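You operate a simulated robot arm through the tools that you are given. There is no shell and no other tool. Be economical: measure what you need, move in short steps, check, and stop when the job is done.

You run a simulated robot arm. Do the job below in one go: nothing can be reset, and whatever is moved stays where it is left.

TASK
Send the bruised apple down the reject chute and put the loose apple in its place.
Fine: in the cell where the bruised one lay; add one on the counter.
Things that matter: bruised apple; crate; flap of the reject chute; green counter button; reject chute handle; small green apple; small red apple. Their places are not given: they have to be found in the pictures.

The check looks at the end state, three seconds after you hand in, the way a careful person would. Anything else that was tipped, shoved, dropped, spilled or broken makes it a failure.

THE ROBOT
A 6-joint arm with a two-finger parallel gripper, fixed in place. Base frame: the origin is at the foot of the arm, x ahead of it, y to its left, z up; the work surface is at about z = 94. Lengths are in cm, angles in degrees, forces in N, time in s.
With the tool pointing down near the work surface it reaches from about 36 to 82 cm from the base axis. Its first joint turns from -166.0 to 166.0 degrees. Payload 3.91 kg.
The TCP is the grasp point between the finger pads, 3 cm short of the fingertips. In the tool frame z runs along the fingers and y along their closing line. Largest opening 11 cm; finger width 2, thickness 1; the body of the gripper, 4.8 by 11.2 cm, starts 5.5 cm behind the TCP.
Orientation is that of the tool frame in the base frame, as [roll, pitch, yaw] about the fixed x, y, z axes, in that order (R = Rz(yaw) Ry(pitch) Rx(roll)). With the fingers straight down and closing along the base's y, the tool's x points along the base's -x, its y along +y and its z along -z.

THE INTERFACE
- The arm moves only by the tool apply_moves. Its argument "deltas" is a list of rows, each an object of numbers (a shift or turn left out is 0, a gripper value left out holds the last): "dx", "dy", "dz": the shift along the tool's x, y, z in cm; "wx", "wy", "wz": the turn, a rotation vector about the tool's x, y, z in degrees; "hand": the gripper command, from -1 (shut) to 1 (fully open), values between in proportion. In form: [{"dx": .., "dy": .., "dz": .., "wx": .., "wy": .., "wz": .., "hand": ..}, ...]. A call has 1 to 10 rows; each row is the pose to reach, as a shift and turn from the pose commanded when the call began, along the tool's axes at that moment. A row lasts 0.2 s, in which the tool goes at most 5 cm and 8.6 degrees; a call with a longer step from one row to the next is refused whole, and so is a gripper value outside its range. A pose out of reach is approached as far as the arm can. The call stops where the force on the tool passes 40 N (or 10 N more than at its start, if that is more) or the arm is blocked; 0.2 s more then pass. The fingers move at their own pace (about 4.5 cm/s each) and stop on an object; they squeeze with about 32 N. The grip force told is the motor's: it shows also when the fingers shut on nothing. Time passes only in rows, and 0.2 s behind the last, so rows that repeat a pose let the fingers close. It gives the time, the measured TCP pose, the force on the tool (base axes), the opening and the grip force at its end, in the units of the frame above (readings bear some noise), with the torque about the TCP (base axes, N m) and any sound that the robot's microphone picked up.
- Cameras (640 x 400 px; columns grow to the right, rows downward): "scene" is fixed at [39.78, 65.11, 165.8]; the picture's right is [-0.92, -0.38, 0.00], its down [-0.26, 0.63, -0.73] and it looks along [0.28, -0.67, -0.69] (base axes); focal length 333 px, centre (320, 200). "wrist" rides on the gripper at [7.7, 0.7, -11.4] in the tool frame; the picture's right is [-0.09, 1.00, 0.00], its down [-0.80, -0.07, -0.59] and it looks along [-0.59, -0.05, 0.80] (tool axes); focal length 270 px, centre (320, 200).
- camera(camera): a new picture of that camera. It takes no simulated time.
- lift_body(by): slides the trunk up (or, below 0, down) by that many cm; the arm rides with it, the base frame stays. It gives what a move gives, with no picture.
- pixel_to_xyz(camera, pixels): there is no depth. For up to 12 entries [column, row, z] of the newest picture of that camera ("zoom" is the newest enlarged one), the place [x, y] in the base frame at which the ray of that pixel passes the height z, good to about 0.2 cm. It takes no simulated time.
- enlarge(camera, box): a new picture of the part [left, top, right, bottom] of that camera's present view, enlarged. It takes no simulated time.
- sign_off(): hands the job in; it is judged then, once.

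Work in short steps. Measure before you move; look again where a grasp or a placing could have gone wrong, and mend it. You have 80 turns and 34 pictures in all, those below and enlarged ones among them. Open the gripper and draw the arm clear of the work before you hand the job in, unless the task says otherwise; then end with one line.

The tools are called after "Request:" as name(argument=value, ...) on one line, values as JSON. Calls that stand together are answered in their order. apply_moves: Moves the arm, as the interface text tells. Its arguments: {"type":"object","properties":{"deltas":{"type":"array","items":{"type":"object","properties":{"dx":{"type":"number"},"dy":{"type":"number"},"dz":{"type":"number"},"wx":{"type":"number"},"wy":{"type":"number"},"wz":{"type":"number"},"hand":{"type":"number"}}}}},"required":["deltas"]} The other tools are called the same way: lift_body (by) slides the trunk up or down; camera (camera) takes a picture; pixel_to_xyz (camera, pixels) gives the place at which the rays of pixels pass given heights; enlarge (camera, box) takes an enlarged picture of a part of a camera's view; sign_off () hands the job in.

At the start:

```text
clock: 0.0
tool_pos: [50.03, -22.9, 122.86]
tool_rot: [-180.0, -0.1, 179.9]
contact_force: [-0.2, -0.6, -0.3]
wrist_torque: [0.04, -0.03, -0.02]
finger_gap: 11.01
gripper_force: 0.1
trunk travel left (down, up): [-57.5, 3.5]
```

scene: 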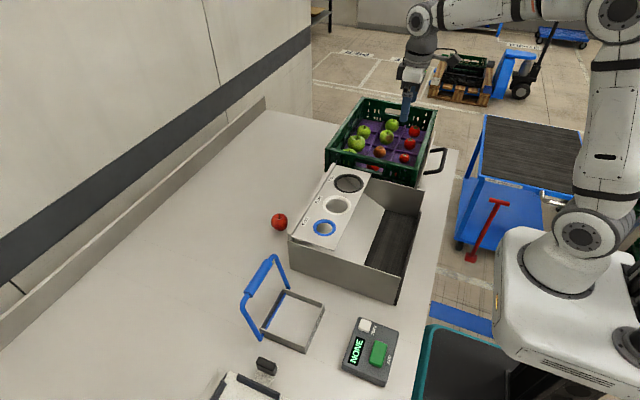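
wrist: 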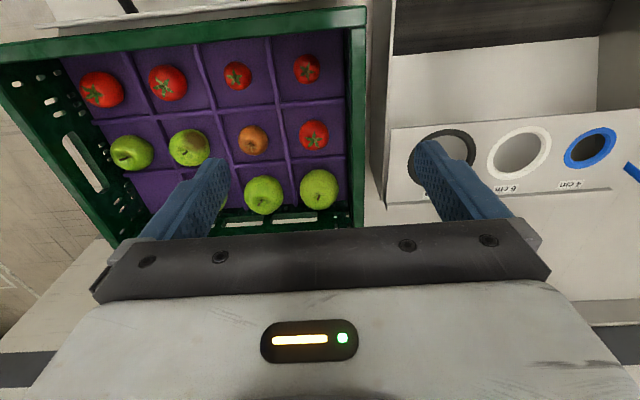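

I'll take close looks at the crate, and at the counter/chute area of the scene view.

Request:
enlarge(camera="wrist", box=[40, 30, 380, 240])

Request:
enlarge(camera="scene", box=[200, 200, 460, 400])

Request:
enlarge(camera="scene", box=[260, 80, 460, 260])

```text
1.88 times, centred on (210, 135) of wrist
```

zoom: 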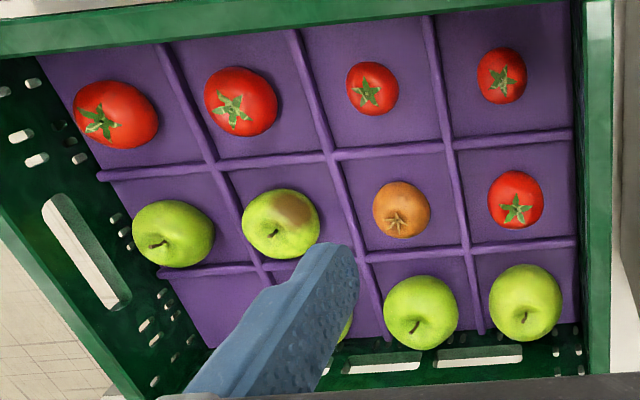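

```text
2.00 times, centred on (330, 300) of scene
```

zoom: 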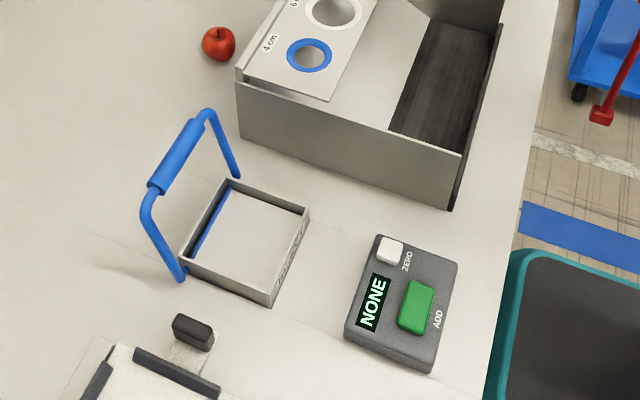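

```text
2.22 times, centred on (360, 170) of scene
```

zoom: 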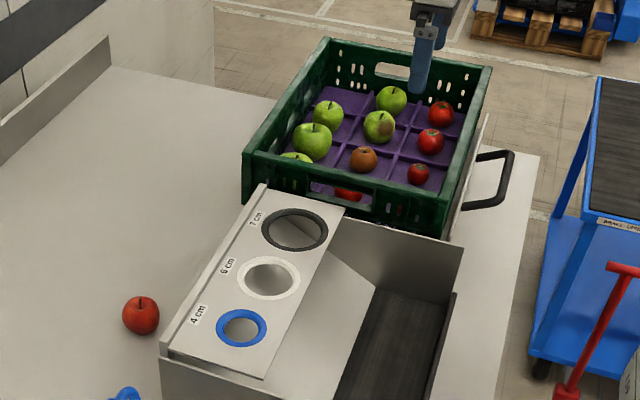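

The bruised apple is the green one with a brown patch (wrist 188,147); the loose apple is red at scene (279,222). I measure the main points in the scene camera.

Request:
pixel_to_xyz(camera="scene", pixels=[[279, 222, 97], [262, 333, 96], [305, 351, 96], [325, 307, 96], [284, 291, 96], [262, 272, 108], [379, 354, 98], [265, 366, 96], [435, 160, 95], [324, 228, 110], [380, 135, 100], [244, 295, 108]])

Request:
pixel_to_xyz(camera="wrist", pixels=[[188, 147, 100], [130, 153, 100], [350, 210, 110], [100, 240, 110], [365, 10, 110], [0, 45, 110], [440, 160, 108], [518, 153, 108]])

Request:
enlarge(camera="scene", box=[230, 240, 340, 360])

```text
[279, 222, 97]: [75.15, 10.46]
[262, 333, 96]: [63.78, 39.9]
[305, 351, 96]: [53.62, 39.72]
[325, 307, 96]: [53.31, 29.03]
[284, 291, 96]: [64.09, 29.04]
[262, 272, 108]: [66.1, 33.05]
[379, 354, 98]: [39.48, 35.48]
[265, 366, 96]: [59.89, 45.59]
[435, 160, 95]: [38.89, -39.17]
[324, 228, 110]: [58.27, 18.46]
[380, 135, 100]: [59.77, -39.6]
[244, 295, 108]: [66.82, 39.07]
```

```text
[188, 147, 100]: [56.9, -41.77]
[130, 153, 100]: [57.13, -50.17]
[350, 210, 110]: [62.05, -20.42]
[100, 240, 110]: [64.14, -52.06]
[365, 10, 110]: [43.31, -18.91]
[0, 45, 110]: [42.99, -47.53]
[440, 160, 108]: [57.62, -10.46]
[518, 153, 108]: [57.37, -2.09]
```

```text
3.33 times, centred on (285, 300) of scene
```

zoom: 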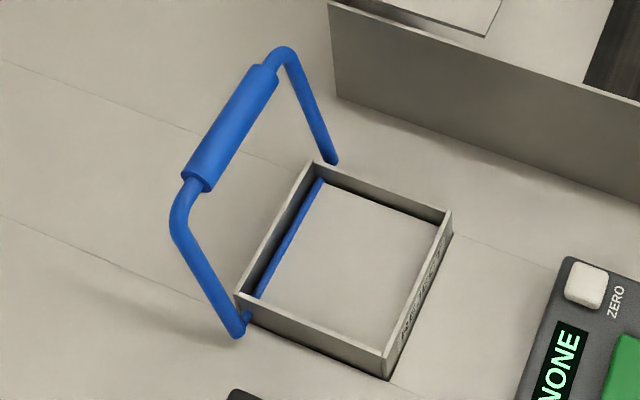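

The chute frame spans about x 53.5–64, y 29–40, with a blue bail handle on its far side. I shift the arm over the crate (y≈-41) to view the bruised apple without the fingers hiding it.

Request:
apply_moves(deltas=[{"dx": 1.2, "dy": -4.6}, {"dx": 2.4, "dy": -9.2}, {"dx": 3.6, "dy": -13.8}, {"dx": 5, "dy": -18.4}, {"dx": 5, "dy": -18.4}])

Request:
camera(camera="wrist")

```text
clock: 1.2
tool_pos: [45.03, -41.33, 123.01]
tool_rot: [179.9, 0.0, -179.9]
contact_force: [-0.2, 0.2, 0.8]
wrist_torque: [-0.01, 0.02, 0.02]
finger_gap: 11.0
gripper_force: 0.0
trunk travel left (down, up): [-57.5, 3.5]
```

```text
27 pictures are left
```

wrist: 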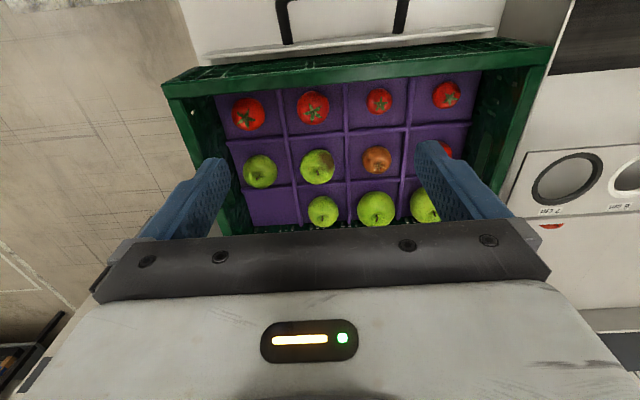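

I triangulate the bruised apple, now at wrist (318,167), plus its neighbours, dividers and rim.

Request:
pixel_to_xyz(camera="wrist", pixels=[[318, 167, 100], [318, 167, 97], [318, 167, 103], [260, 170, 100], [376, 160, 100], [322, 211, 100], [313, 108, 100], [335, 167, 100], [301, 167, 100], [348, 183, 96], [291, 185, 96], [347, 130, 96]])

Request:
pixel_to_xyz(camera="wrist", pixels=[[284, 137, 96], [165, 90, 110], [548, 62, 110], [165, 90, 112], [548, 62, 112]])

Request:
enlarge(camera="wrist", box=[210, 60, 490, 235])

```text
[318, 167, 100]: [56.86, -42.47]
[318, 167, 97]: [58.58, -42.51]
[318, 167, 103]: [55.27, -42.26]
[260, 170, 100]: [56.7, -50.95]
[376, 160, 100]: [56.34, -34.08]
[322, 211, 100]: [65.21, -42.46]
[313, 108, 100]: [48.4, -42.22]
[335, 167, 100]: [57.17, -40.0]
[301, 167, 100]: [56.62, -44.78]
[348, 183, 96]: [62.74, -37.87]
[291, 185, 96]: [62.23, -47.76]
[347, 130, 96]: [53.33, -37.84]
```

```text
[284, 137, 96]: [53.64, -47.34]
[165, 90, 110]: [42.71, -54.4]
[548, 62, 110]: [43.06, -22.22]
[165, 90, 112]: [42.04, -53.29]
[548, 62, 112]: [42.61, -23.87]
```

```text
2.29 times, centred on (350, 148) of wrist
```

zoom: 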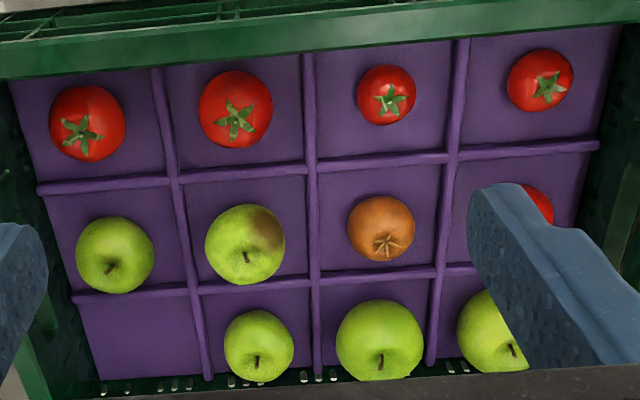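

The bruised apple is centred near (57.4,-42.4), z≈99, with about 1 cm finger room at each side when open ~8 cm. I move above it with the gripper partly closed and descend partway.

Request:
apply_moves(deltas=[{"dx": -4.1, "dy": -0.4, "hand": 0.42}, {"dx": -8.2, "dy": -0.8, "hand": 0.42}, {"dx": -12.3, "dy": -1.1, "hand": 0.42}, {"dx": -12.3, "dy": -1.1, "dz": 4.5}, {"dx": -12.3, "dy": -1.1, "dz": 9}, {"dx": -12.3, "dy": -1.1, "dz": 13.5}, {"dx": -12.3, "dy": -1.1, "dz": 16}, {"dx": -12.3, "dy": -1.1, "dz": 16}])

Request:
camera(camera="wrist")

```text
clock: 3.0
tool_pos: [57.41, -42.33, 106.93]
tool_rot: [180.0, 0.1, -179.9]
contact_force: [-0.9, 0.0, -0.8]
wrist_torque: [0.0, -0.04, 0.0]
finger_gap: 7.83
gripper_force: 0.0
trunk travel left (down, up): [-57.5, 3.5]
```

```text
25 pictures are left
```

wrist: 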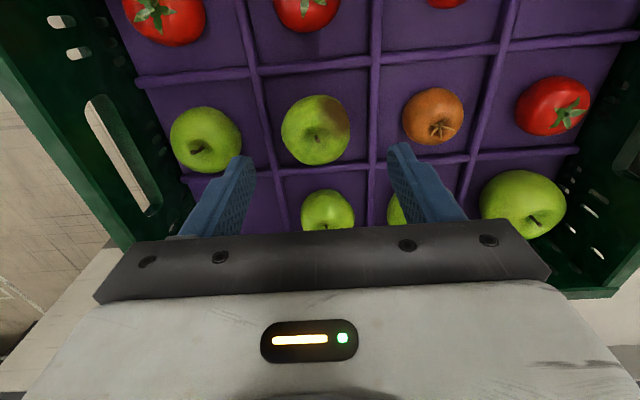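

The apple is now at wrist (316,130); I check its x,y at plausible heights from this nearer view.

Request:
pixel_to_xyz(camera="wrist", pixels=[[316, 130, 100], [316, 130, 99], [316, 130, 98], [316, 130, 97], [316, 130, 95], [282, 130, 98], [350, 130, 98], [316, 165, 96], [205, 140, 98], [433, 116, 98], [328, 212, 98], [310, 170, 95]])

```text
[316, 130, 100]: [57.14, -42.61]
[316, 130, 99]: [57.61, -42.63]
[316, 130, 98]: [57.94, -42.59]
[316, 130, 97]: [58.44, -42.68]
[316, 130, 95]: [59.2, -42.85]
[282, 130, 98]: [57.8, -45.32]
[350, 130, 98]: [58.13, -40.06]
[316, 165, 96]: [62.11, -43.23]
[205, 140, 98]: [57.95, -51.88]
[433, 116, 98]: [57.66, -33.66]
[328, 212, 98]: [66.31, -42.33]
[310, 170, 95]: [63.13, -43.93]
```

Views agree on a centre of about (57.9,-42.6,98.2). I descend to z≈99.3 and close.

Request:
apply_moves(deltas=[{"dx": -0.5, "dy": -0.25, "dz": 2.5}, {"dx": -0.5, "dy": -0.25, "dz": 5}, {"dx": -0.5, "dy": -0.25, "dz": 7.5}, {"dx": -0.5, "dy": -0.25, "dz": 7.5}, {"dx": -0.5, "dy": -0.25, "dz": 7.5, "hand": -0.3}, {"dx": -0.5, "dy": -0.25, "dz": 7.5, "hand": -0.3}, {"dx": -0.5, "dy": -0.25, "dz": 7.5, "hand": -0.3}, {"dx": -0.5, "dy": -0.25, "dz": 7.5, "hand": -0.3}])

```text
clock: 4.8
tool_pos: [57.81, -42.67, 99.63]
tool_rot: [180.0, 0.1, -180.0]
contact_force: [-1.1, 0.9, 0.0]
wrist_torque: [-0.01, 0.02, 0.02]
finger_gap: 5.19
gripper_force: 31.6
trunk travel left (down, up): [-57.5, 3.5]
```

The fingers stopped on the apple at 5.19 cm. I lift it straight up clear of the crate.

Request:
apply_moves(deltas=[{"dz": -2, "hand": -0.4}, {"dz": -5}, {"dz": -9}, {"dz": -13.5}, {"dz": -18}, {"dz": -22.5}, {"dz": -25}, {"dz": -25}])

Request:
camera(camera="wrist")

```text
clock: 6.6
tool_pos: [57.74, -42.47, 124.35]
tool_rot: [-180.0, 0.0, 179.9]
contact_force: [0.1, -1.0, -0.5]
wrist_torque: [0.01, 0.0, -0.01]
finger_gap: 5.19
gripper_force: 32.0
trunk travel left (down, up): [-57.5, 3.5]
```

```text
24 pictures are left
```

wrist: 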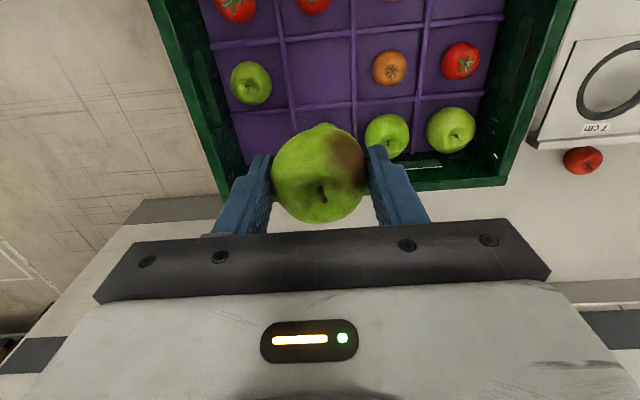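

The bruised apple is held and its cell is empty. I carry it at z≈124 toward the chute, to a viewpoint near (48,34).

Request:
apply_moves(deltas=[{"dx": 0.6, "dy": 4.8}, {"dx": 1.2, "dy": 9.6}, {"dx": 1.8, "dy": 14.4}, {"dx": 2.4, "dy": 19.2}, {"dx": 3, "dy": 24}, {"dx": 3.6, "dy": 28.8}, {"dx": 4.2, "dy": 33.6}, {"dx": 4.8, "dy": 38.4}, {"dx": 4.8, "dy": 38.4}])

Request:
apply_moves(deltas=[{"dx": 0.6, "dy": 4.8}, {"dx": 1.2, "dy": 9.6}, {"dx": 1.8, "dy": 14.4}, {"dx": 2.4, "dy": 19.2}, {"dx": 3, "dy": 24}, {"dx": 3.6, "dy": 28.8}, {"dx": 4.2, "dy": 33.6}, {"dx": 4.8, "dy": 38.4}, {"dx": 4.8, "dy": 38.4}])

Request:
camera(camera="wrist")

```text
clock: 8.6
tool_pos: [52.93, -4.4, 124.38]
tool_rot: [180.0, 0.0, -179.9]
contact_force: [0.1, 0.0, -0.3]
wrist_torque: [-0.01, 0.0, -0.03]
finger_gap: 5.21
gripper_force: 32.1
trunk travel left (down, up): [-57.5, 3.5]
```

```text
clock: 10.6
tool_pos: [48.08, 34.26, 124.45]
tool_rot: [179.9, 0.1, 179.9]
contact_force: [0.2, -0.6, -1.4]
wrist_torque: [-0.03, 0.03, 0.01]
finger_gap: 5.2
gripper_force: 31.9
trunk travel left (down, up): [-57.5, 3.5]
```

```text
23 pictures are left
```

wrist: 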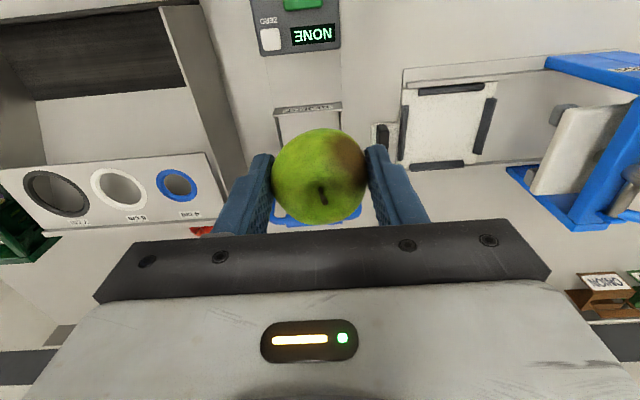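

The apple hides the chute; I step aside to about (44,22) for a clear oblique look.

Request:
apply_moves(deltas=[{"dx": 1.5, "dy": -4.5}, {"dx": 3, "dy": -9}, {"dx": 4.5, "dy": -13}, {"dx": 4.5, "dy": -13}])

Request:
enlarge(camera="wrist", box=[320, 40, 600, 230])

```text
clock: 11.6
tool_pos: [43.96, 21.0, 124.44]
tool_rot: [179.9, -0.1, -180.0]
contact_force: [0.2, 0.0, -0.7]
wrist_torque: [-0.01, 0.01, 0.0]
finger_gap: 5.18
gripper_force: 32.4
trunk travel left (down, up): [-57.5, 3.5]
```

```text
2.11 times, centred on (460, 135) of wrist
```

zoom: 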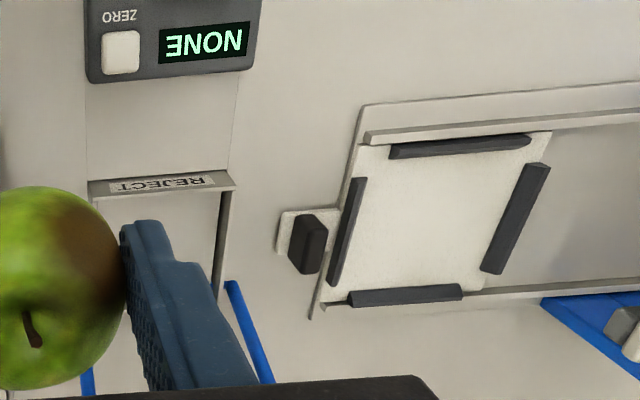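

Still behind the finger; I step another 12 cm in -y.

Request:
apply_moves(deltas=[{"dx": 0, "dy": -4.5}, {"dx": 0, "dy": -9}, {"dx": 0, "dy": -13}, {"dx": 0, "dy": -13}])

Request:
enlarge(camera="wrist", box=[380, 60, 600, 240])

```text
clock: 12.6
tool_pos: [43.65, 8.02, 124.03]
tool_rot: [-180.0, 0.0, 179.9]
contact_force: [1.2, 0.5, 0.0]
wrist_torque: [0.0, -0.02, -0.01]
finger_gap: 5.2
gripper_force: 31.5
trunk travel left (down, up): [-57.5, 3.5]
```

```text
2.22 times, centred on (490, 150) of wrist
```

zoom: 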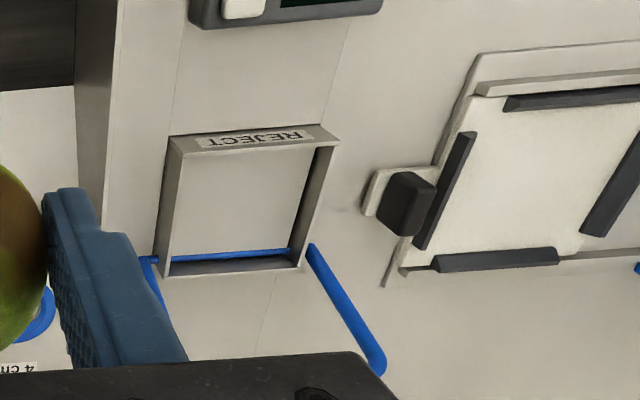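

The "REJECT" frame is seen with a blue axle inside its far (+x) wall and the handle leaning to +x. I triangulate the handle's bar from both views.

Request:
pixel_to_xyz(camera="zoom", pixels=[[372, 365, 100], [372, 365, 104], [372, 365, 108], [372, 365, 112], [312, 250, 95], [290, 252, 94.5], [165, 262, 94.5], [180, 140, 97], [335, 135, 97], [298, 262, 97], [163, 270, 97]])

Request:
camera(camera="scene")

Request:
pixel_to_xyz(camera="scene", pixels=[[243, 307, 100], [243, 307, 104], [243, 307, 108], [243, 307, 112], [276, 255, 100], [276, 255, 104], [276, 255, 108], [276, 255, 112], [260, 340, 95], [289, 288, 95]])

```text
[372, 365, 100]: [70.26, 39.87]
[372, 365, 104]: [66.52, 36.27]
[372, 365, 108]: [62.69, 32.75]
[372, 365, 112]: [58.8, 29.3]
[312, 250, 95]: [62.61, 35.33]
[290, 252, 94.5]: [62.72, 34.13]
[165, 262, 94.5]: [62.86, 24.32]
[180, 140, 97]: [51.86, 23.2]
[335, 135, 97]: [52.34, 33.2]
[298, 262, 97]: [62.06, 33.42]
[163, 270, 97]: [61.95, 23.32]
```

```text
20 pictures are left
```

scene: 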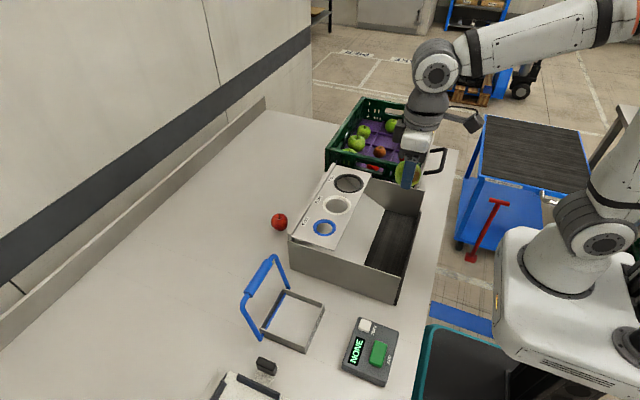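

```text
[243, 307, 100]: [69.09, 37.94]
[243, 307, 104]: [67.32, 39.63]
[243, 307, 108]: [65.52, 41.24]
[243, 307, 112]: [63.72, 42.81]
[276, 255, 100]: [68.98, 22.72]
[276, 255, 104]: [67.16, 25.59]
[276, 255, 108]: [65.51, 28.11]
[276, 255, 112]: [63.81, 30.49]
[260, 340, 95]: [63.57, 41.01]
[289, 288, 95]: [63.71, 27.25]
```

The two views disagree unless the frame sits lower than I assumed; I query both at several heights to find the true level of the frame and of the counter.

Request:
pixel_to_xyz(camera="zoom", pixels=[[170, 137, 94], [170, 137, 90], [338, 140, 94], [338, 140, 90], [190, 28, 94], [190, 28, 90], [299, 268, 94], [299, 268, 90], [160, 277, 94], [160, 277, 90]])

Request:
pixel_to_xyz(camera="scene", pixels=[[324.7, 304, 94], [324.7, 304, 90], [304.6, 348, 94], [304.6, 348, 90], [360, 317, 94], [360, 317, 90], [260.5, 328, 94], [260.5, 328, 90], [283.6, 288, 94], [283.6, 288, 90]])

```text
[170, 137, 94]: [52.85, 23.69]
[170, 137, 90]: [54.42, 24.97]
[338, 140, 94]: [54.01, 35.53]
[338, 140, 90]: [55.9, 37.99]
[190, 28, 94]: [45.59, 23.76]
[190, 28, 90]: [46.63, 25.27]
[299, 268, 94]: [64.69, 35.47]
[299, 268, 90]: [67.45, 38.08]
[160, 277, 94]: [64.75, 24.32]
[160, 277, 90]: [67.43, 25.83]
```

```text
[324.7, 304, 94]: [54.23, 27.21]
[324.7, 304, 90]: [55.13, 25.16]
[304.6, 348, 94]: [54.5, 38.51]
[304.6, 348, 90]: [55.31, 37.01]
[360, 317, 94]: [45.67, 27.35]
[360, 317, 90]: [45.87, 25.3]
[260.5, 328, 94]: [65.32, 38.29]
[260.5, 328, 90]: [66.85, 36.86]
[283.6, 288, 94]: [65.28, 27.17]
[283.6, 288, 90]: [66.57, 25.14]
```

All views agree when the frame top is at z≈90.4 (so the table there is lower, ≈88.5): frame x 55–66.5, y 25.3–37.3, handle bar around (68.4, 31.3, 101.6). I bring the apple above the frame centre (60,31.2) and down to z≈104.

Request:
apply_moves(deltas=[{"dx": -2.8, "dy": 3.9}, {"dx": -5.5, "dy": 7.8}, {"dx": -8.2, "dy": 11.6}, {"dx": -10.9, "dy": 15.5}, {"dx": -13.6, "dy": 19.4}, {"dx": -16.35, "dy": 23.2}, {"dx": -16.35, "dy": 23.2, "dz": 5}, {"dx": -16.35, "dy": 23.2, "dz": 10}, {"dx": -16.35, "dy": 23.2, "dz": 15}, {"dx": -16.35, "dy": 23.2, "dz": 20}])

Request:
enlarge(camera="scene", box=[210, 200, 410, 370])

Request:
camera(camera="wrist")

```text
clock: 14.8
tool_pos: [60.12, 31.31, 104.31]
tool_rot: [179.9, 0.0, 180.0]
contact_force: [0.2, -0.1, -1.0]
wrist_torque: [0.0, 0.02, 0.04]
finger_gap: 5.2
gripper_force: 32.1
trunk travel left (down, up): [-57.5, 3.5]
```

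```text
2.35 times, centred on (310, 285) of scene
```

zoom: 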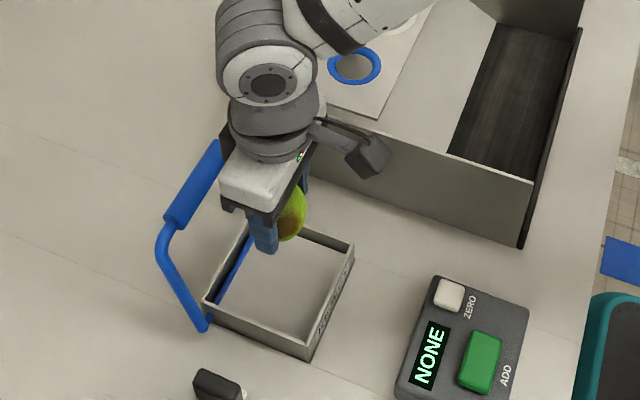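

```text
18 pictures are left
```

wrist: 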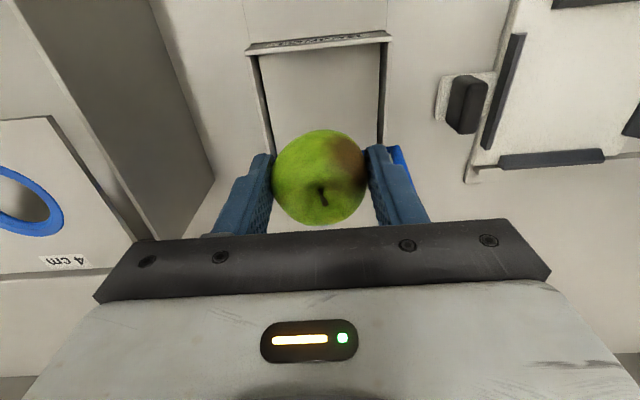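

The frame is centred on the apple in column; I verify its near edge and floor in x from this view.

Request:
pixel_to_xyz(camera="wrist", pixels=[[247, 48, 90.4], [390, 35, 90.4], [247, 48, 94], [390, 35, 94], [258, 58, 88.5], [382, 48, 88.5]])

```text
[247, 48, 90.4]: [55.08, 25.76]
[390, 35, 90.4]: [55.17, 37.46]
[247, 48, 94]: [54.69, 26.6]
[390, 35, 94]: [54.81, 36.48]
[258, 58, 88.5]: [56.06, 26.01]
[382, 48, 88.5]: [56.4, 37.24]
```

Confirmed: frame near edge x≈55.1, y 25.7–37.4 at z≈90.4. I lower quickly to z≈96 and then gently.

Request:
apply_moves(deltas=[{"dx": 0, "dy": 0.2, "dz": 4}, {"dx": 0, "dy": 0.2, "dz": 8}, {"dx": 0, "dy": 0.2, "dz": 9}, {"dx": 0, "dy": 0.2, "dz": 9.5}, {"dx": 0, "dy": 0.2, "dz": 10}, {"dx": 0, "dy": 0.2, "dz": 10}])

Request:
enlarge(camera="scene", box=[230, 250, 350, 360])

```text
clock: 16.2
tool_pos: [60.09, 31.43, 94.34]
tool_rot: [180.0, 0.0, 180.0]
contact_force: [-0.3, -0.4, -0.3]
wrist_torque: [-0.02, 0.01, 0.02]
finger_gap: 5.22
gripper_force: 31.5
trunk travel left (down, up): [-57.5, 3.5]
```

```text
3.64 times, centred on (290, 305) of scene
```

zoom: 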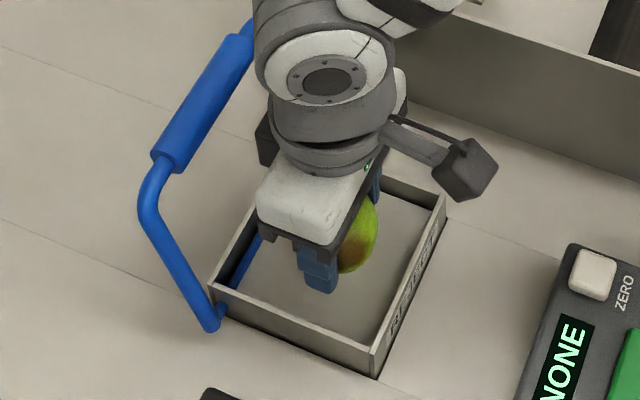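

No contact yet at z 94.3; I continue down in small steps, watching the force.

Request:
apply_moves(deltas=[{"dz": 0.4}, {"dz": 0.8}, {"dz": 0.8}])

Request:
apply_moves(deltas=[{"dz": 0.3}, {"dz": 0.6}, {"dz": 0.6}])

```text
clock: 17.0
tool_pos: [60.05, 31.39, 93.6]
tool_rot: [-179.9, -0.1, -180.0]
contact_force: [0.6, 0.0, -0.9]
wrist_torque: [-0.01, 0.03, -0.03]
finger_gap: 5.19
gripper_force: 32.3
trunk travel left (down, up): [-57.5, 3.5]
```

```text
clock: 17.8
tool_pos: [60.02, 31.56, 93.06]
tool_rot: [180.0, -0.1, 179.9]
contact_force: [-0.1, -2.7, 4.1]
wrist_torque: [-0.07, -0.04, -0.07]
finger_gap: 5.2
gripper_force: 32.3
trunk travel left (down, up): [-57.5, 3.5]
```

Contact (4 N up) at z≈93.1: the apple rests on the flap. I open to about 7.3 cm and rise straight up.

Request:
apply_moves(deltas=[{"dz": -0.1, "hand": 0.0}, {"dz": -0.1, "hand": 0.33}, {"dz": -0.1, "hand": 0.33}, {"dz": -0.1, "hand": 0.33}, {"dz": -2, "hand": 0.33}, {"dz": -5, "hand": 0.33}, {"dz": -9.5, "hand": 0.33}, {"dz": -14, "hand": 0.33}, {"dz": -18.5, "hand": 0.33}])

Request:
enlarge(camera="scene", box=[220, 240, 350, 360])

```text
clock: 19.8
tool_pos: [60.08, 31.72, 111.6]
tool_rot: [-180.0, 0.1, 179.9]
contact_force: [0.3, 0.2, 0.2]
wrist_torque: [-0.02, 0.02, 0.01]
finger_gap: 7.32
gripper_force: 0.0
trunk travel left (down, up): [-57.5, 3.5]
```

```text
3.33 times, centred on (285, 300) of scene
```

zoom: 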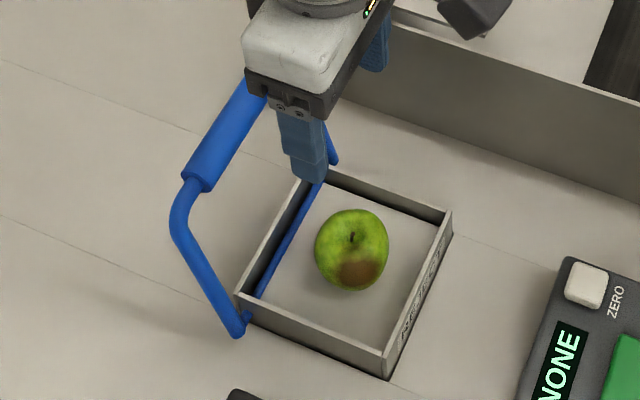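

The apple stands on the flap at zoom (350,250). Now I turn the tool 90° so the fingers close along x for gripping the blue bar.

Request:
apply_moves(deltas=[{"wz": 8.5, "dz": -1}, {"wz": 17, "dz": -1}, {"wz": 25.5, "dz": -1}, {"wz": 34, "dz": -1}, {"wz": 42.5, "dz": -1}, {"wz": 51, "dz": -1}, {"wz": 59.5, "dz": -1}, {"wz": 68, "dz": -1}, {"wz": 76.5, "dz": -1}, {"wz": 85, "dz": -1}])

Request:
apply_moves(deltas=[{"wz": 5}, {"wz": 5}])

Request:
camera(camera="wrist")

```text
clock: 22.0
tool_pos: [59.97, 31.38, 112.42]
tool_rot: [-180.0, 0.0, 94.8]
contact_force: [0.2, 0.3, -0.3]
wrist_torque: [-0.01, -0.04, 0.01]
finger_gap: 7.31
gripper_force: 0.0
trunk travel left (down, up): [-57.5, 3.5]
```

```text
clock: 22.6
tool_pos: [60.02, 31.58, 112.55]
tool_rot: [-180.0, 0.0, 89.8]
contact_force: [0.3, -0.3, -0.1]
wrist_torque: [0.01, 0.02, 0.0]
finger_gap: 7.31
gripper_force: 0.0
trunk travel left (down, up): [-57.5, 3.5]
```

```text
15 pictures are left
```

wrist: 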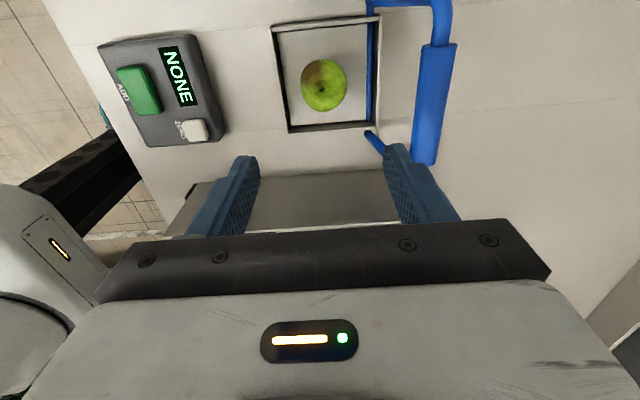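

The bar's blue sleeve spans wrist (437,45)–(425,163). I measure it and the green button.

Request:
pixel_to_xyz(camera="wrist", pixels=[[437, 45, 101.6], [425, 163, 101.6], [431, 105, 101.6], [431, 105, 104], [431, 105, 99], [139, 91, 91], [139, 91, 89], [195, 130, 91], [100, 45, 90], [418, 105, 101.6], [447, 105, 101.6]])

Request:
pixel_to_xyz(camera="scene", pixels=[[379, 353, 91], [379, 353, 89], [262, 275, 101.6], [262, 275, 104], [262, 275, 99], [279, 222, 92], [279, 222, 90]])

```text
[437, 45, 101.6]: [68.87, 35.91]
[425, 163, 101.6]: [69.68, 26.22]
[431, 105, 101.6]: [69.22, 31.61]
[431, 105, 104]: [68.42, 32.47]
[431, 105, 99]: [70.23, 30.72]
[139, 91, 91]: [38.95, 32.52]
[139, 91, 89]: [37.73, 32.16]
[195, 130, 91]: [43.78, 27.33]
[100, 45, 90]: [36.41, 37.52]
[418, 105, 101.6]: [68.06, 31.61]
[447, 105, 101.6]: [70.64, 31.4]
```

```text
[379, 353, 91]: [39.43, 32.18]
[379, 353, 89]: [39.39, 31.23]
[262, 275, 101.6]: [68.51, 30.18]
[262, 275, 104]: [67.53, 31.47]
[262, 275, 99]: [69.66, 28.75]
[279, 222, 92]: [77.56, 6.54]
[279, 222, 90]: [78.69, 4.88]
```

Bar sleeve centre ≈ (69.0, 31.2, 101.6), about 2.5 cm thick. I move over it and lower until the fingers straddle it.

Request:
apply_moves(deltas=[{"dy": 4.5, "dx": -0.3}, {"dy": 9, "dx": -0.3}, {"dy": 9, "dx": -0.3}, {"dy": 9, "dx": -0.3, "dz": 3}, {"dy": 9, "dx": -0.3, "dz": 6}, {"dy": 9, "dx": -0.3, "dz": 9.5}, {"dy": 9, "dx": -0.3, "dz": 9.5}])

Request:
camera(camera="wrist")

```text
clock: 24.2
tool_pos: [68.84, 31.16, 103.12]
tool_rot: [180.0, 0.0, 90.1]
contact_force: [0.0, 0.7, 0.0]
wrist_torque: [-0.06, -0.01, -0.01]
finger_gap: 7.33
gripper_force: 0.0
trunk travel left (down, up): [-57.5, 3.5]
```

```text
14 pictures are left
```

wrist: 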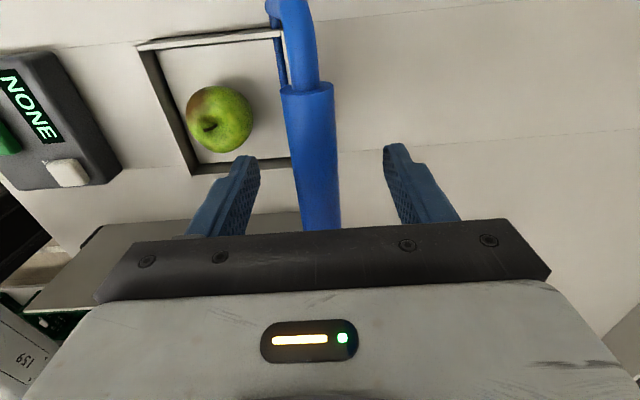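

The bar lies centred between the fingers; I close on it.

Request:
apply_moves(deltas=[{"hand": -1}, {"hand": -1}, {"hand": -1}, {"hand": -1}])

```text
clock: 25.2
tool_pos: [68.73, 31.13, 103.13]
tool_rot: [-179.9, 0.1, 90.1]
contact_force: [-9.9, -1.7, -2.7]
wrist_torque: [0.01, 0.17, -0.02]
finger_gap: 2.28
gripper_force: 39.5
trunk travel left (down, up): [-57.5, 3.5]
```

Force −10 N in x at grip suggests the handle is against its stop toward +x. I pull it gently toward −x along the arc by ~10° and read the force.

Request:
apply_moves(deltas=[{"dy": -0.5, "dz": -0.1}, {"dy": -1.02, "dz": -0.22}, {"dy": -1.6, "dz": -0.3}, {"dy": -2.1, "dz": -0.37}, {"dy": -2.1, "dz": -0.37}])

Request:
enlarge(camera="scene", box=[220, 240, 350, 360])

```text
clock: 26.4
tool_pos: [66.98, 31.21, 103.49]
tool_rot: [-180.0, 0.0, 90.0]
contact_force: [3.0, -8.2, 0.2]
wrist_torque: [-0.5, -0.32, -0.09]
finger_gap: 2.25
gripper_force: 45.0
trunk travel left (down, up): [-57.5, 3.5]
```

```text
3.33 times, centred on (285, 300) of scene
```

zoom: 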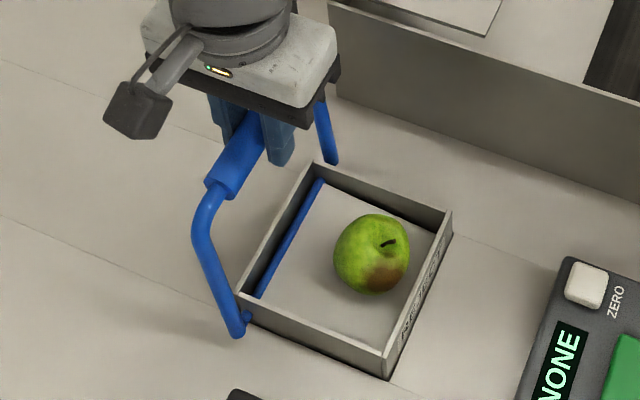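

The flap tilts down toward −x and the apple rolls with it—right direction. I continue along the arc to about −45°.

Request:
apply_moves(deltas=[{"dy": -1.1, "dz": 0}, {"dy": -2.18, "dz": 0}, {"dy": -3.26, "dz": 0.15}, {"dy": -4.33, "dz": 0.38}, {"dy": -5.36, "dz": 0.72}, {"dy": -6.37, "dz": 1.12}, {"dy": -7.33, "dz": 1.63}, {"dy": -8.26, "dz": 2.21}, {"dy": -9.12, "dz": 2.88}, {"dy": -9.93, "dz": 3.61}])

Request:
enlarge(camera="scene", box=[220, 240, 350, 360])

```text
clock: 28.6
tool_pos: [57.04, 31.2, 99.84]
tool_rot: [179.9, 0.0, 90.0]
contact_force: [3.7, 0.7, 0.8]
wrist_torque: [-0.11, -0.34, 0.0]
finger_gap: 2.23
gripper_force: 44.5
trunk travel left (down, up): [-57.5, 3.5]
```

```text
3.33 times, centred on (285, 300) of scene
```

zoom: 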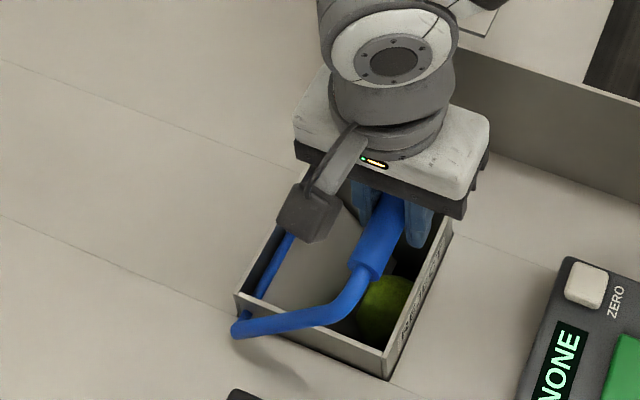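

The apple is dropping into the opening near zoom (385,305). I pull further to about −62° and hold.

Request:
apply_moves(deltas=[{"dy": -0.74, "dz": 0.81}, {"dy": -1.4, "dz": 1.67}, {"dy": -2.2, "dz": 2.97}, {"dy": -2.2, "dz": 2.97}, {"dy": -2.2, "dz": 2.97}])

Request:
enlarge(camera="scene", box=[220, 240, 350, 360])

```text
clock: 29.8
tool_pos: [54.65, 31.17, 96.71]
tool_rot: [-179.9, 0.0, 90.0]
contact_force: [-0.5, -1.7, 3.7]
wrist_torque: [0.09, -0.03, 0.01]
finger_gap: 2.23
gripper_force: 44.6
trunk travel left (down, up): [-57.5, 3.5]
```

```text
3.33 times, centred on (285, 300) of scene
```

zoom: 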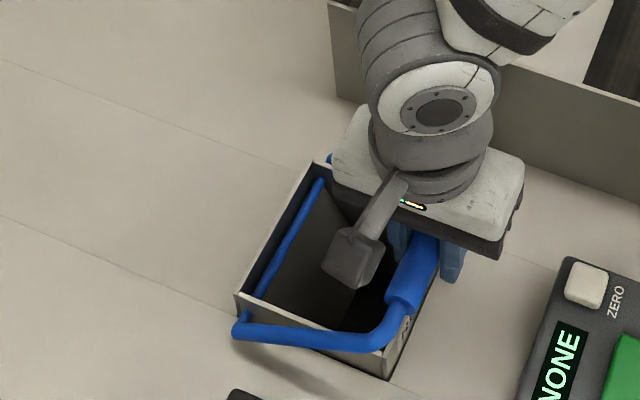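

The opening is now empty: the apple has gone down. I swing the handle back along the same arc to its resting stop.

Request:
apply_moves(deltas=[{"dy": 1.19, "dz": -1.83}, {"dy": 2.68, "dz": -3.42}, {"dy": 4.42, "dz": -4.73}, {"dy": 6.36, "dz": -5.72}, {"dy": 8.44, "dz": -6.36}, {"dy": 10.6, "dz": -6.62}, {"dy": 12.56, "dz": -6.54}, {"dy": 13.6, "dz": -6.35}, {"dy": 14.0, "dz": -6.25}, {"dy": 14.0, "dz": -6.25}])

Request:
enlarge(camera="scene", box=[220, 240, 350, 360])

```text
clock: 32.0
tool_pos: [68.7, 31.33, 103.21]
tool_rot: [179.8, 0.1, 90.0]
contact_force: [-3.8, -2.5, 4.5]
wrist_torque: [0.32, 0.11, 0.01]
finger_gap: 2.24
gripper_force: 45.2
trunk travel left (down, up): [-57.5, 3.5]
```

```text
3.33 times, centred on (285, 300) of scene
```

zoom: 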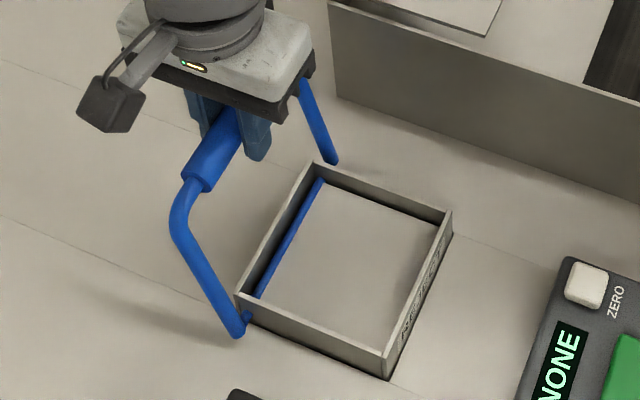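

The flap is closed and empty, handle at its stop. I release, rise, and query the box corner and loose apple positions from the scene picture.

Request:
apply_moves(deltas=[{"hand": 0.3}, {"hand": 0.33}, {"hand": 0.33}, {"hand": 0.33}, {"dz": -4}, {"dz": -8}, {"dz": -12}, {"dz": -16}, {"dz": -16}])

Request:
pixel_to_xyz(camera="scene", pixels=[[291, 266.5, 88.5], [288.5, 234, 100], [288.5, 234, 102], [288.5, 234, 104], [279, 222, 91], [279, 230, 88.5], [271, 222, 91], [287, 222, 91], [330, 166, 104], [330, 166, 108]])

```text
clock: 34.0
tool_pos: [68.65, 31.11, 119.13]
tool_rot: [180.0, 0.1, 90.0]
contact_force: [-0.6, -0.2, -0.1]
wrist_torque: [0.0, -0.02, 0.0]
finger_gap: 7.35
gripper_force: 0.1
trunk travel left (down, up): [-57.5, 3.5]
```

```text
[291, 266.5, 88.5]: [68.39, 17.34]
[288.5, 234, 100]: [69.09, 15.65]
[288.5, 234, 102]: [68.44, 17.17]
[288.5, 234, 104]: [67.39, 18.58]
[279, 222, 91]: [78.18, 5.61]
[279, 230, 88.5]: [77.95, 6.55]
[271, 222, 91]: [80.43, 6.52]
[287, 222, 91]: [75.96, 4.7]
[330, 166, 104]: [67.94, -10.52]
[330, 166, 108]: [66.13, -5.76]
```

The box top is z≈102 with its far edge at x≈68.4; the loose apple is near (78,6). Keeping yaw 90 (fingers along x, camera on the free side) avoids the box; I go to a viewpoint at (78,16,110).

Request:
apply_moves(deltas=[{"dx": -4, "dy": 2.3}, {"dx": -8, "dy": 4.6}, {"dx": -12, "dy": 7}, {"dx": -15, "dy": 9, "dz": 3}, {"dx": -15, "dy": 9, "dz": 7.5}, {"dx": -15, "dy": 9, "dz": 9}, {"dx": -15, "dy": 9, "dz": 9}])

Request:
camera(camera="wrist")

```text
clock: 35.6
tool_pos: [77.98, 16.01, 109.87]
tool_rot: [-180.0, 0.0, 90.0]
contact_force: [0.2, -0.3, 0.2]
wrist_torque: [0.07, 0.01, 0.01]
finger_gap: 7.33
gripper_force: 0.0
trunk travel left (down, up): [-57.5, 3.5]
```

```text
9 pictures are left
```

wrist: 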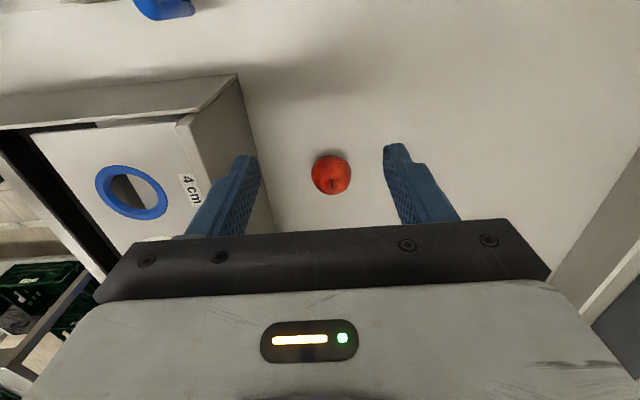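

The loose apple is seen at wrist (331,175), diameter ≈40 px; I intersect with the scene ray.

Request:
pixel_to_xyz(camera="wrist", pixels=[[331, 175, 92], [331, 175, 91], [331, 175, 90], [311, 175, 91], [351, 175, 91]])

```text
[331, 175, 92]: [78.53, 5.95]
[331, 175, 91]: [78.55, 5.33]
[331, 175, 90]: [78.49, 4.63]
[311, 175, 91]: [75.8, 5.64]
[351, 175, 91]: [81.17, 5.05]
```

Apple centre ≈ (78.5, 5.7, 91.2), ~5.2 cm wide. I move above it and descend to z≈95 first.

Request:
apply_moves(deltas=[{"dx": -4, "dy": 0.2}, {"dx": -8, "dy": 0.45}, {"dx": -10.3, "dy": 0.45}, {"dx": -10.3, "dy": 0.45, "dz": 4.5}, {"dx": -10.3, "dy": 0.45, "dz": 9}, {"dx": -10.3, "dy": 0.45, "dz": 12}, {"dx": -10.3, "dy": 0.45, "dz": 12}])

Request:
camera(camera="wrist")

Request:
pixel_to_xyz(camera="wrist", pixels=[[320, 150, 91], [320, 190, 91], [320, 170, 91], [300, 170, 91], [340, 170, 91]])

```text
clock: 37.2
tool_pos: [78.2, 5.9, 98.09]
tool_rot: [-180.0, 0.0, 90.0]
contact_force: [-0.6, 0.4, 0.5]
wrist_torque: [-0.02, 0.01, -0.03]
finger_gap: 7.33
gripper_force: 0.1
trunk travel left (down, up): [-57.5, 3.5]
```

```text
8 pictures are left
```

wrist: 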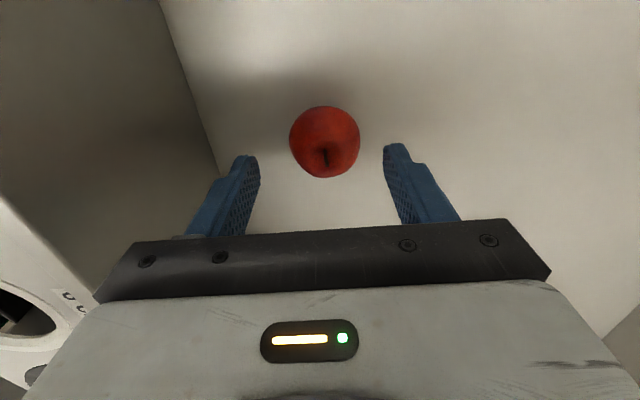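

```text
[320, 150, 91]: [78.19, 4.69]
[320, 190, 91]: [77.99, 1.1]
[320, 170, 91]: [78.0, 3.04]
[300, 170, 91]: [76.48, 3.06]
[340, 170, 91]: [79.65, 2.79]
```

Apple at (325,142) → about (78.6,5.5). I correct slightly, lower to z≈92.6 and close.

Request:
apply_moves(deltas=[{"dx": -0.35, "dy": 0.3, "dz": 2.5}, {"dx": -0.35, "dy": 0.3, "dz": 4.5}, {"dx": -0.35, "dy": 0.3, "dz": 5.4}, {"dx": -0.35, "dy": 0.3, "dz": 5.4}, {"dx": -0.35, "dy": 0.3, "dz": 5.4, "hand": -0.3}, {"dx": -0.35, "dy": 0.3, "dz": 5.4, "hand": -0.4}, {"dx": -0.35, "dy": 0.3, "dz": 5.4, "hand": -0.4}, {"dx": -0.35, "dy": 0.3, "dz": 5.4, "hand": -0.4}])

```text
clock: 39.0
tool_pos: [78.5, 5.51, 92.53]
tool_rot: [180.0, 0.0, 90.0]
contact_force: [0.0, -0.7, 0.1]
wrist_torque: [0.01, -0.02, -0.01]
finger_gap: 5.27
gripper_force: 32.0
trunk travel left (down, up): [-57.5, 3.5]
```

Grip on the red apple is firm at 5.27 cm. I lift it straight up to z≈124.

Request:
apply_moves(deltas=[{"dz": -2}, {"dz": -6}, {"dz": -10.5}, {"dz": -15}, {"dz": -19.5}, {"dz": -24}, {"dz": -28.5}, {"dz": -31.5}, {"dz": -31.5}])

Request:
apply_moves(deltas=[{"dx": -4.4, "dy": -1.9}, {"dx": -8.8, "dy": -3.8}, {"dx": -13.2, "dy": -5.7}, {"dx": -17.6, "dy": -7.6}, {"dx": -22, "dy": -9.5}, {"dx": -26.4, "dy": -11.4}, {"dx": -30.8, "dy": -13.3}, {"dx": -35.2, "dy": -15.2}, {"dx": -39.6, "dy": -17.1}, {"dx": -43.5, "dy": -18.8}])

```text
clock: 41.0
tool_pos: [77.76, 5.71, 122.62]
tool_rot: [-179.9, 0.0, 90.1]
contact_force: [0.4, -0.8, -0.4]
wrist_torque: [-0.01, -0.03, 0.04]
finger_gap: 5.25
gripper_force: 32.2
out of reach, approached as far as the arm can: row 8, 9
trunk travel left (down, up): [-57.5, 3.5]
```

```text
clock: 43.2
tool_pos: [63.1, -39.78, 126.66]
tool_rot: [-178.6, -1.0, 90.0]
contact_force: [0.3, -0.3, -1.1]
wrist_torque: [0.02, 0.02, 0.04]
finger_gap: 5.25
gripper_force: 32.3
out of reach, approached as far as the arm can: row 1, 2, 3, 4, 5, 6, 7, 8, 9, 10
trunk travel left (down, up): [-57.5, 3.5]
```

The arm is near a limit here with yaw 90 (slight tilt reported). I turn the tool back toward yaw 180, which worked over the crate before, staying high.

Request:
apply_moves(deltas=[{"wz": -8.5}, {"wz": -17}, {"wz": -25.5}, {"wz": -34}, {"wz": -42.5}, {"wz": -51}, {"wz": -59.5}, {"wz": -68}, {"wz": -76.5}, {"wz": -85}])

```text
clock: 45.4
tool_pos: [62.78, -39.83, 127.79]
tool_rot: [179.6, -0.7, 175.1]
contact_force: [-0.4, -0.5, -0.9]
wrist_torque: [0.0, 0.01, 0.01]
finger_gap: 5.28
gripper_force: 32.1
out of reach, approached as far as the arm can: row 1, 2, 3, 4, 5, 6, 7, 8, 9, 10
trunk travel left (down, up): [-57.5, 3.5]
```

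Still held, at (62.8,-39.8,127.8). I bring it inward and a bit lower to above the empty cell and finish the turn.

Request:
apply_moves(deltas=[{"dx": 1.5, "dy": -0.7, "dz": 1.5, "wz": -2}, {"dx": 3, "dy": -1.5, "dz": 3, "wz": -4}, {"dx": 5, "dy": -2.5, "dz": 5, "wz": -4.9}, {"dx": 5, "dy": -2.5, "dz": 6, "wz": -4.9}, {"dx": 5, "dy": -2.5, "dz": 6, "wz": -4.9}])

```text
clock: 46.6
tool_pos: [60.09, -43.64, 126.16]
tool_rot: [178.8, -1.8, 179.9]
contact_force: [1.0, 0.4, 0.4]
wrist_torque: [0.0, 0.01, 0.02]
finger_gap: 5.23
gripper_force: 32.2
out of reach, approached as far as the arm can: row 1, 2, 3, 4, 5
trunk travel left (down, up): [-57.5, 3.5]
```

The arm lags its command; I command further down a little to see whether it re-converges.

Request:
apply_moves(deltas=[{"dz": 2}, {"dz": 4}, {"dz": 4}, {"dz": 4}])

Request:
camera(camera="scene")

```text
clock: 47.6
tool_pos: [60.27, -43.6, 125.96]
tool_rot: [178.5, -1.8, 179.9]
contact_force: [-0.4, 0.8, -1.2]
wrist_torque: [-0.04, 0.0, -0.01]
finger_gap: 5.23
gripper_force: 31.8
out of reach, approached as far as the arm can: row 1, 2, 3, 4
trunk travel left (down, up): [-57.5, 3.5]
```

```text
7 pictures are left
```

scene: 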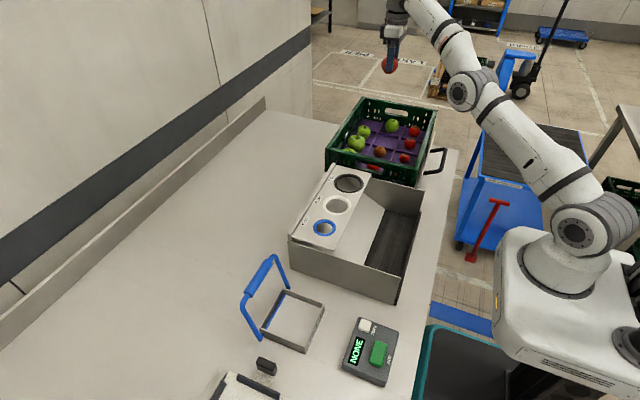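

The arm looks stretched nearly straight, so it is likely stuck at its elbow limit. I command an inward move toward the base to let the elbow bend again (still above crate height).

Request:
apply_moves(deltas=[{"dx": 2.5, "dy": 2, "dz": -1}, {"dx": 5, "dy": 4, "dz": -2}, {"dx": 7.5, "dy": 6, "dz": -3}, {"dx": 10, "dy": 8, "dz": -4}, {"dx": 10, "dy": 8, "dz": -4}])

```text
clock: 48.8
tool_pos: [50.84, -36.03, 129.69]
tool_rot: [180.0, -0.2, 179.9]
contact_force: [0.8, -1.4, -1.2]
wrist_torque: [0.05, 0.15, 0.03]
finger_gap: 5.23
gripper_force: 31.9
out of reach, approached as far as the arm can: row 1, 2
trunk travel left (down, up): [-57.5, 3.5]
```

Recovered: full control at (50.8,-36,129.7). I go down to ~117 here, then over to the cell centre (57.9,-42.6).

Request:
apply_moves(deltas=[{"dz": 4}, {"dz": 8}, {"dz": 12}, {"dz": 12.7, "dx": -2.4, "dy": -2.2}, {"dz": 12.7, "dx": -4.8, "dy": -4.4}, {"dz": 12.7, "dx": -7.05, "dy": -6.55}, {"dz": 12.7, "dx": -7.05, "dy": -6.55}])

Request:
camera(camera="wrist")

```text
clock: 50.4
tool_pos: [57.06, -41.99, 117.23]
tool_rot: [180.0, 0.0, 179.9]
contact_force: [0.6, 0.2, -0.2]
wrist_torque: [0.03, -0.01, 0.01]
finger_gap: 5.22
gripper_force: 32.0
trunk travel left (down, up): [-57.5, 3.5]
```

```text
6 pictures are left
```

wrist: 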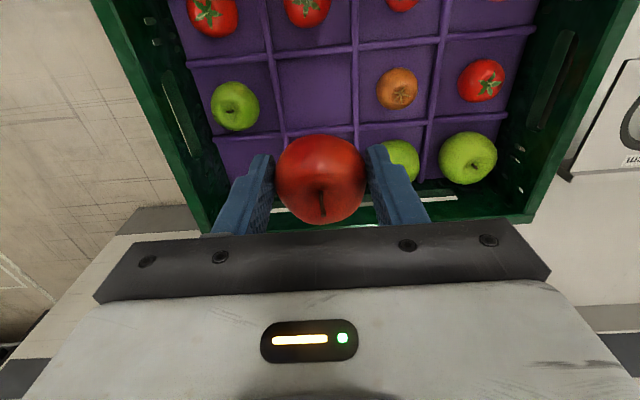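

The empty cell's centre computes to (57.9,-42.6). I correct and descend to z≈101.

Request:
apply_moves(deltas=[{"dx": -0.8, "dy": -0.6}, {"dx": -0.8, "dy": -0.6, "dz": 4.5}, {"dx": -0.8, "dy": -0.6, "dz": 9}, {"dx": -0.8, "dy": -0.6, "dz": 13}, {"dx": -0.8, "dy": -0.6, "dz": 16}, {"dx": -0.8, "dy": -0.6, "dz": 16}])

Request:
apply_moves(deltas=[{"dz": 0.4}, {"dz": 0.8}, {"dz": 0.8}])

```text
clock: 51.8
tool_pos: [57.84, -42.76, 101.18]
tool_rot: [-180.0, 0.0, 179.9]
contact_force: [0.0, 0.1, -0.3]
wrist_torque: [0.02, 0.03, -0.01]
finger_gap: 5.23
gripper_force: 31.9
trunk travel left (down, up): [-57.5, 3.5]
```

```text
clock: 52.6
tool_pos: [57.82, -42.75, 100.29]
tool_rot: [-180.0, 0.0, 179.9]
contact_force: [0.5, -0.7, -0.5]
wrist_torque: [0.02, 0.0, 0.06]
finger_gap: 5.24
gripper_force: 31.5
trunk travel left (down, up): [-57.5, 3.5]
```

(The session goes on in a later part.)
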